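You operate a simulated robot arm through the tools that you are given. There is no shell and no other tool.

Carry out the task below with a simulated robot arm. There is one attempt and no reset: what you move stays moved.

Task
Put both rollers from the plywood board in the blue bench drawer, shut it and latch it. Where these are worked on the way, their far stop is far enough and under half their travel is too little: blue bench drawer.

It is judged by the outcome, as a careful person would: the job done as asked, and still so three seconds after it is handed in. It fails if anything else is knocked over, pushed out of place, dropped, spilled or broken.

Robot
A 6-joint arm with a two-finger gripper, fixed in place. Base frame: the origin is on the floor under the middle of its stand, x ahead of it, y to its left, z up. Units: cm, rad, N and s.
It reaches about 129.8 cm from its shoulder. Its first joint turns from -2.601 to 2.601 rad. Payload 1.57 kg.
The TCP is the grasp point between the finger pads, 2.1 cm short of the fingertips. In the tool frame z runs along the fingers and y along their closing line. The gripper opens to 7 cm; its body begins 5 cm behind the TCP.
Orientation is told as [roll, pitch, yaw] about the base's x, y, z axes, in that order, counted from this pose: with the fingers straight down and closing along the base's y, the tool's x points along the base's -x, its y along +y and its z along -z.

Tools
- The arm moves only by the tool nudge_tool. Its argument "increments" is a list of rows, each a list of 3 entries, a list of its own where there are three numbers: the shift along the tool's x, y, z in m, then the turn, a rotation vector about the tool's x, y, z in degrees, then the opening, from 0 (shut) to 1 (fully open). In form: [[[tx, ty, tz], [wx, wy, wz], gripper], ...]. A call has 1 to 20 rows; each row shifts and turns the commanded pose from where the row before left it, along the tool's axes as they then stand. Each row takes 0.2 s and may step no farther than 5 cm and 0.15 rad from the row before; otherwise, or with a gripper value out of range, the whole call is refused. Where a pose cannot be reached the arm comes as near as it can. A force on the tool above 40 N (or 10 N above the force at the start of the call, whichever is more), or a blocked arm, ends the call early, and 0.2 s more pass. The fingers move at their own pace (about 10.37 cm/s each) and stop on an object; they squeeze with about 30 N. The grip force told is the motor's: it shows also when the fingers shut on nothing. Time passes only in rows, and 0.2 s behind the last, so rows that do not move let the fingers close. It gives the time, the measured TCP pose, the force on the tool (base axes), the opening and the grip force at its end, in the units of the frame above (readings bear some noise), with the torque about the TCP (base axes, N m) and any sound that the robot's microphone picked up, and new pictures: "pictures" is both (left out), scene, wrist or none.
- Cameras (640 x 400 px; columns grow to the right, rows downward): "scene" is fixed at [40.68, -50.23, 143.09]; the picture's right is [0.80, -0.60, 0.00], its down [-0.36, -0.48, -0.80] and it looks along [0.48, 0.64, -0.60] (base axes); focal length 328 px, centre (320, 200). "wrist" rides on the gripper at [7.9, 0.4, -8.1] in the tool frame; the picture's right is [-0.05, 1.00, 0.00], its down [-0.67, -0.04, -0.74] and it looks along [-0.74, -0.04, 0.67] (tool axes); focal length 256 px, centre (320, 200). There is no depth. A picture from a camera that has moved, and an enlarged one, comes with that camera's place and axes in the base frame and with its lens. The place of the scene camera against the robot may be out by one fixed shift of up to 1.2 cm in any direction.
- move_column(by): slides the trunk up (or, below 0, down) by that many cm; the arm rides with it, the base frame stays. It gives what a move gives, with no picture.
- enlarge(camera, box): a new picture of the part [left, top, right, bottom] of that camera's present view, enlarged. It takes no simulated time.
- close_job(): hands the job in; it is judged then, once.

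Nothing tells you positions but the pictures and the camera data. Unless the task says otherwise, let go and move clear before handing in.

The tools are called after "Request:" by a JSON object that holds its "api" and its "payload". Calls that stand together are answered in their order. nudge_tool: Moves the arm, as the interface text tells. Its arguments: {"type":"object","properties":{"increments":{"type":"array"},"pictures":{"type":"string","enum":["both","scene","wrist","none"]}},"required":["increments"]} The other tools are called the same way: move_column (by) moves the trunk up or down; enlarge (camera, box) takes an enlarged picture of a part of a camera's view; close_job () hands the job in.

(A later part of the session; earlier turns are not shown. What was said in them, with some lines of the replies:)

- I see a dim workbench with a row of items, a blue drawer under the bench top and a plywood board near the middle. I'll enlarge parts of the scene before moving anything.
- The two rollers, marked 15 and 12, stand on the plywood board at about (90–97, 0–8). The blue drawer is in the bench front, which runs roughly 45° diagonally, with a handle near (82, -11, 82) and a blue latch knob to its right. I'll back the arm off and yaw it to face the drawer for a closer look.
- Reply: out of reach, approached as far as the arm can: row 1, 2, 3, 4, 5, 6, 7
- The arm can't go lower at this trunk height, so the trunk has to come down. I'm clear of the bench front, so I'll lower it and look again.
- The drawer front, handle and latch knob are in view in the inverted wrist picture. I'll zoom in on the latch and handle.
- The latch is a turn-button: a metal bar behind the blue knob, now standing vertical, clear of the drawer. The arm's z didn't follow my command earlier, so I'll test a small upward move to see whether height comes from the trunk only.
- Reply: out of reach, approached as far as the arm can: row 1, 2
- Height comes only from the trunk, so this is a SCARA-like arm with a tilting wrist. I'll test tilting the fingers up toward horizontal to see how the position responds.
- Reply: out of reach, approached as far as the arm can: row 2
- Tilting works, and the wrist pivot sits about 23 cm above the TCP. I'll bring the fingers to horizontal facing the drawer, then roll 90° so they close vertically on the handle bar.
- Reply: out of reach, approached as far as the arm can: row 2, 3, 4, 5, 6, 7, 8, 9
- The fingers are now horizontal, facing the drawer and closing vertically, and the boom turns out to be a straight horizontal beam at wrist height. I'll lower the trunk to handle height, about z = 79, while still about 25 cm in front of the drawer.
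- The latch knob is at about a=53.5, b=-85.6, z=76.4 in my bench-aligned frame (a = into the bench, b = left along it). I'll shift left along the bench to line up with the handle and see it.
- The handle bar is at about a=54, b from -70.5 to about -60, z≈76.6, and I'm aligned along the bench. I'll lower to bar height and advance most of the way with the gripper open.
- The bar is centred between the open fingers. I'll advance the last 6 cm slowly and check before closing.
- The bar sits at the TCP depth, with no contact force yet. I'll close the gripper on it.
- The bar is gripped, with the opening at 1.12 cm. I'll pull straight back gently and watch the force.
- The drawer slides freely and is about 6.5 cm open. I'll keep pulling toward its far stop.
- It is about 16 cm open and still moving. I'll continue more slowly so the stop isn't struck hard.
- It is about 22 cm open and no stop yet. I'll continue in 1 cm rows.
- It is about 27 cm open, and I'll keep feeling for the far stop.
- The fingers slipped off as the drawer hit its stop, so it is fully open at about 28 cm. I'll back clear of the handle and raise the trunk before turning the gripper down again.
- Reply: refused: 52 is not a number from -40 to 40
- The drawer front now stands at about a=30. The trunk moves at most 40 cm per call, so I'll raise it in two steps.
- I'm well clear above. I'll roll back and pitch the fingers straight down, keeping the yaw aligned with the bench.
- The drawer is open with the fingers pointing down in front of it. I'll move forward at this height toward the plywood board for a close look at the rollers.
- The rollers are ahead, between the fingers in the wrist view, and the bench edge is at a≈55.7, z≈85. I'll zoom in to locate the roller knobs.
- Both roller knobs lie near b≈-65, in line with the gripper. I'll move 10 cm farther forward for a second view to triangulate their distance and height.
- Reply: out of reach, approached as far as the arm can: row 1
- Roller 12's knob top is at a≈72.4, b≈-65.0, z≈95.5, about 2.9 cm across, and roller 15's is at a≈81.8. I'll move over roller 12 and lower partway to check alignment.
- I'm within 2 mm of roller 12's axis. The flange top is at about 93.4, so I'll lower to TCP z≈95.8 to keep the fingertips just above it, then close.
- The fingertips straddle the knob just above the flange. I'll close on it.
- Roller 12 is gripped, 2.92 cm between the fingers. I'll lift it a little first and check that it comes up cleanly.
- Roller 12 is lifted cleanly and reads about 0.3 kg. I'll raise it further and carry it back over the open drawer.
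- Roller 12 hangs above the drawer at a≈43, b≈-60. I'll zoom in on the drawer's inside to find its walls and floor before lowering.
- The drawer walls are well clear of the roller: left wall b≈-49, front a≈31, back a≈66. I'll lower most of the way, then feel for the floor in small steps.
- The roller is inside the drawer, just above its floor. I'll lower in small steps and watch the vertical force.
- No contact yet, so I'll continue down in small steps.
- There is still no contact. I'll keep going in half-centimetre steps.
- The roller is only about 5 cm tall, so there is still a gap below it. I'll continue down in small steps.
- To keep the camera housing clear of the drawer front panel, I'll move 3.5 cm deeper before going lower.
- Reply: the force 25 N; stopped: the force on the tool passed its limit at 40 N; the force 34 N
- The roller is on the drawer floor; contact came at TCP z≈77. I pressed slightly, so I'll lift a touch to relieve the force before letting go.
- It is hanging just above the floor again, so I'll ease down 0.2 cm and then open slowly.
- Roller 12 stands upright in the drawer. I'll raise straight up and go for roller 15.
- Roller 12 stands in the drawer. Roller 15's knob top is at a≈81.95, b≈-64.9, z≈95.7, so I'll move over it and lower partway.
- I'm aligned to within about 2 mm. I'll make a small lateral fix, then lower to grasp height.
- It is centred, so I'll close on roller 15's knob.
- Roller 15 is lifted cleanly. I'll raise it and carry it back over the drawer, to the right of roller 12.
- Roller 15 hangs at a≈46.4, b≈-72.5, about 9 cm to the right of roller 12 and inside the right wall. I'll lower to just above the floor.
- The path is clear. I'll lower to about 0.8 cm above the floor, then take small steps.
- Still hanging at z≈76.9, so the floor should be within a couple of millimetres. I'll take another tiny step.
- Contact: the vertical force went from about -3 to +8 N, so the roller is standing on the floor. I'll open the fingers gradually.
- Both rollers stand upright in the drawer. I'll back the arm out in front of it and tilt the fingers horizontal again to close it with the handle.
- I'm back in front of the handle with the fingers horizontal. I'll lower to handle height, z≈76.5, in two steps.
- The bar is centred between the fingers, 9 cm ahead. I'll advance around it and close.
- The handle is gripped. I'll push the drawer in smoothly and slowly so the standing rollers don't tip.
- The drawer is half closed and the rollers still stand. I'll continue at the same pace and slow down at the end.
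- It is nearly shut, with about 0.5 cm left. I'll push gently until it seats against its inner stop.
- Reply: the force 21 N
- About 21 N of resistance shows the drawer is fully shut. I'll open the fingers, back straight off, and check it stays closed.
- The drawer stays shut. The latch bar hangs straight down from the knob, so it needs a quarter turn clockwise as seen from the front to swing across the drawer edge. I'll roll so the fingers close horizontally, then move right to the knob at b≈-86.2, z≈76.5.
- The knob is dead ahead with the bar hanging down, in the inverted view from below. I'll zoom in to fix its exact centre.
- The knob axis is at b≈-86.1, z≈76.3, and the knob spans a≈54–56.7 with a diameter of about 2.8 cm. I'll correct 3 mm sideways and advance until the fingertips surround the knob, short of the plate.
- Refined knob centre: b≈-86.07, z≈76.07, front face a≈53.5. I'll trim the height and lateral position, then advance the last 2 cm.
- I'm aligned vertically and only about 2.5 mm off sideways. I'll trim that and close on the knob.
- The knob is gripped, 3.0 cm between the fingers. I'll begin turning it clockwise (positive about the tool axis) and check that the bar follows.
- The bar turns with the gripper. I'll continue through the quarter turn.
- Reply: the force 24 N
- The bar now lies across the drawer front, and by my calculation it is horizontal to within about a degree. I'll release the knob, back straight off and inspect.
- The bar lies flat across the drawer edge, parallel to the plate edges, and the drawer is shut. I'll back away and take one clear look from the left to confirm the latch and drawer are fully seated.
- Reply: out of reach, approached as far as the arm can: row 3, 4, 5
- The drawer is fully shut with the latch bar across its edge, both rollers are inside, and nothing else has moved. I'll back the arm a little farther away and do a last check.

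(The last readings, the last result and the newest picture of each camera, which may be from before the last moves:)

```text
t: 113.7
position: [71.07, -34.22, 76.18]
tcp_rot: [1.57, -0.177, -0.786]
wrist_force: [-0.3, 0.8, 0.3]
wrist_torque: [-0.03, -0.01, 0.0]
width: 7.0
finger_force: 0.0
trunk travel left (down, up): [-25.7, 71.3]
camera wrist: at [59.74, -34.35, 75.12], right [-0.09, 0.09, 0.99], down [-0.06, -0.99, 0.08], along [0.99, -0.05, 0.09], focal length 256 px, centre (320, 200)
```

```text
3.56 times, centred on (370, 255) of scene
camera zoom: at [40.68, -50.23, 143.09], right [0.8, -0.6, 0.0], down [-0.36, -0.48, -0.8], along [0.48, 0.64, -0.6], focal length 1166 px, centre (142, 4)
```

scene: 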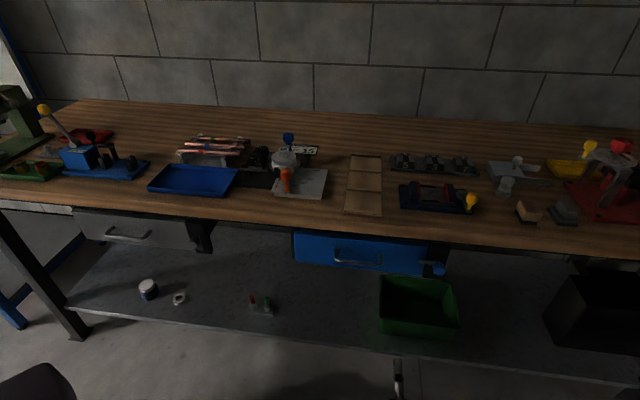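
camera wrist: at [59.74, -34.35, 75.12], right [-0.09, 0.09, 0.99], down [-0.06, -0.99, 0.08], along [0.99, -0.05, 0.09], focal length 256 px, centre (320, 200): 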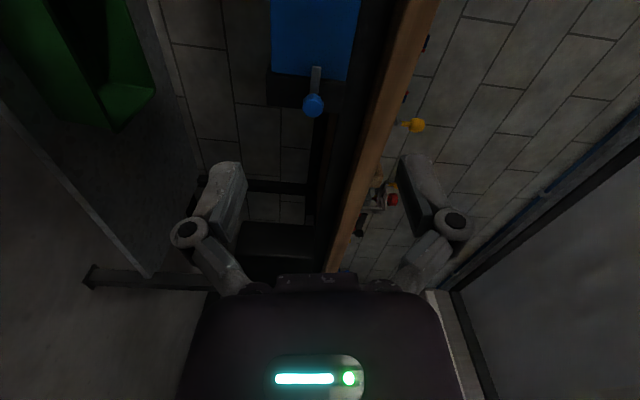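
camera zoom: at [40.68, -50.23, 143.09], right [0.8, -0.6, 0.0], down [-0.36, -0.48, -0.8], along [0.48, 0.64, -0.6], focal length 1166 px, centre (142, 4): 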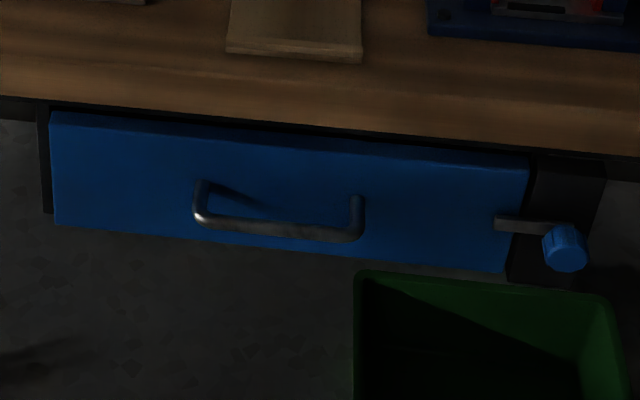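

The plywood board is empty, the blue drawer is shut with both rollers inside, and the latch bar lies across its front. The arm is clear and nothing else has moved, so I'm handing the job in.

Request:
{"api": "close_job", "payload": {}}

```text
The job is handed in.
```

Both rollers (12 mm and 15 mm) are off the plywood board and in the blue bench drawer. The drawer is shut and latched, and I've handed the job in.

- **Drawer:** I pulled it to its far stop, about 27 cm out. It was then pushed fully shut.
- **Rollers:** I stood both upright on the drawer floor. They were still standing when the drawer was half closed; I could not see inside after that.
- **Latch:** I turned the knob a quarter turn clockwise. The bar now lies horizontally across the drawer's right edge, and it stayed there after I let go. I did not pull on the drawer to test the latch.
- **Surroundings:** The last pictures show nothing else moved or knocked over, and the arm was clear of the bench.
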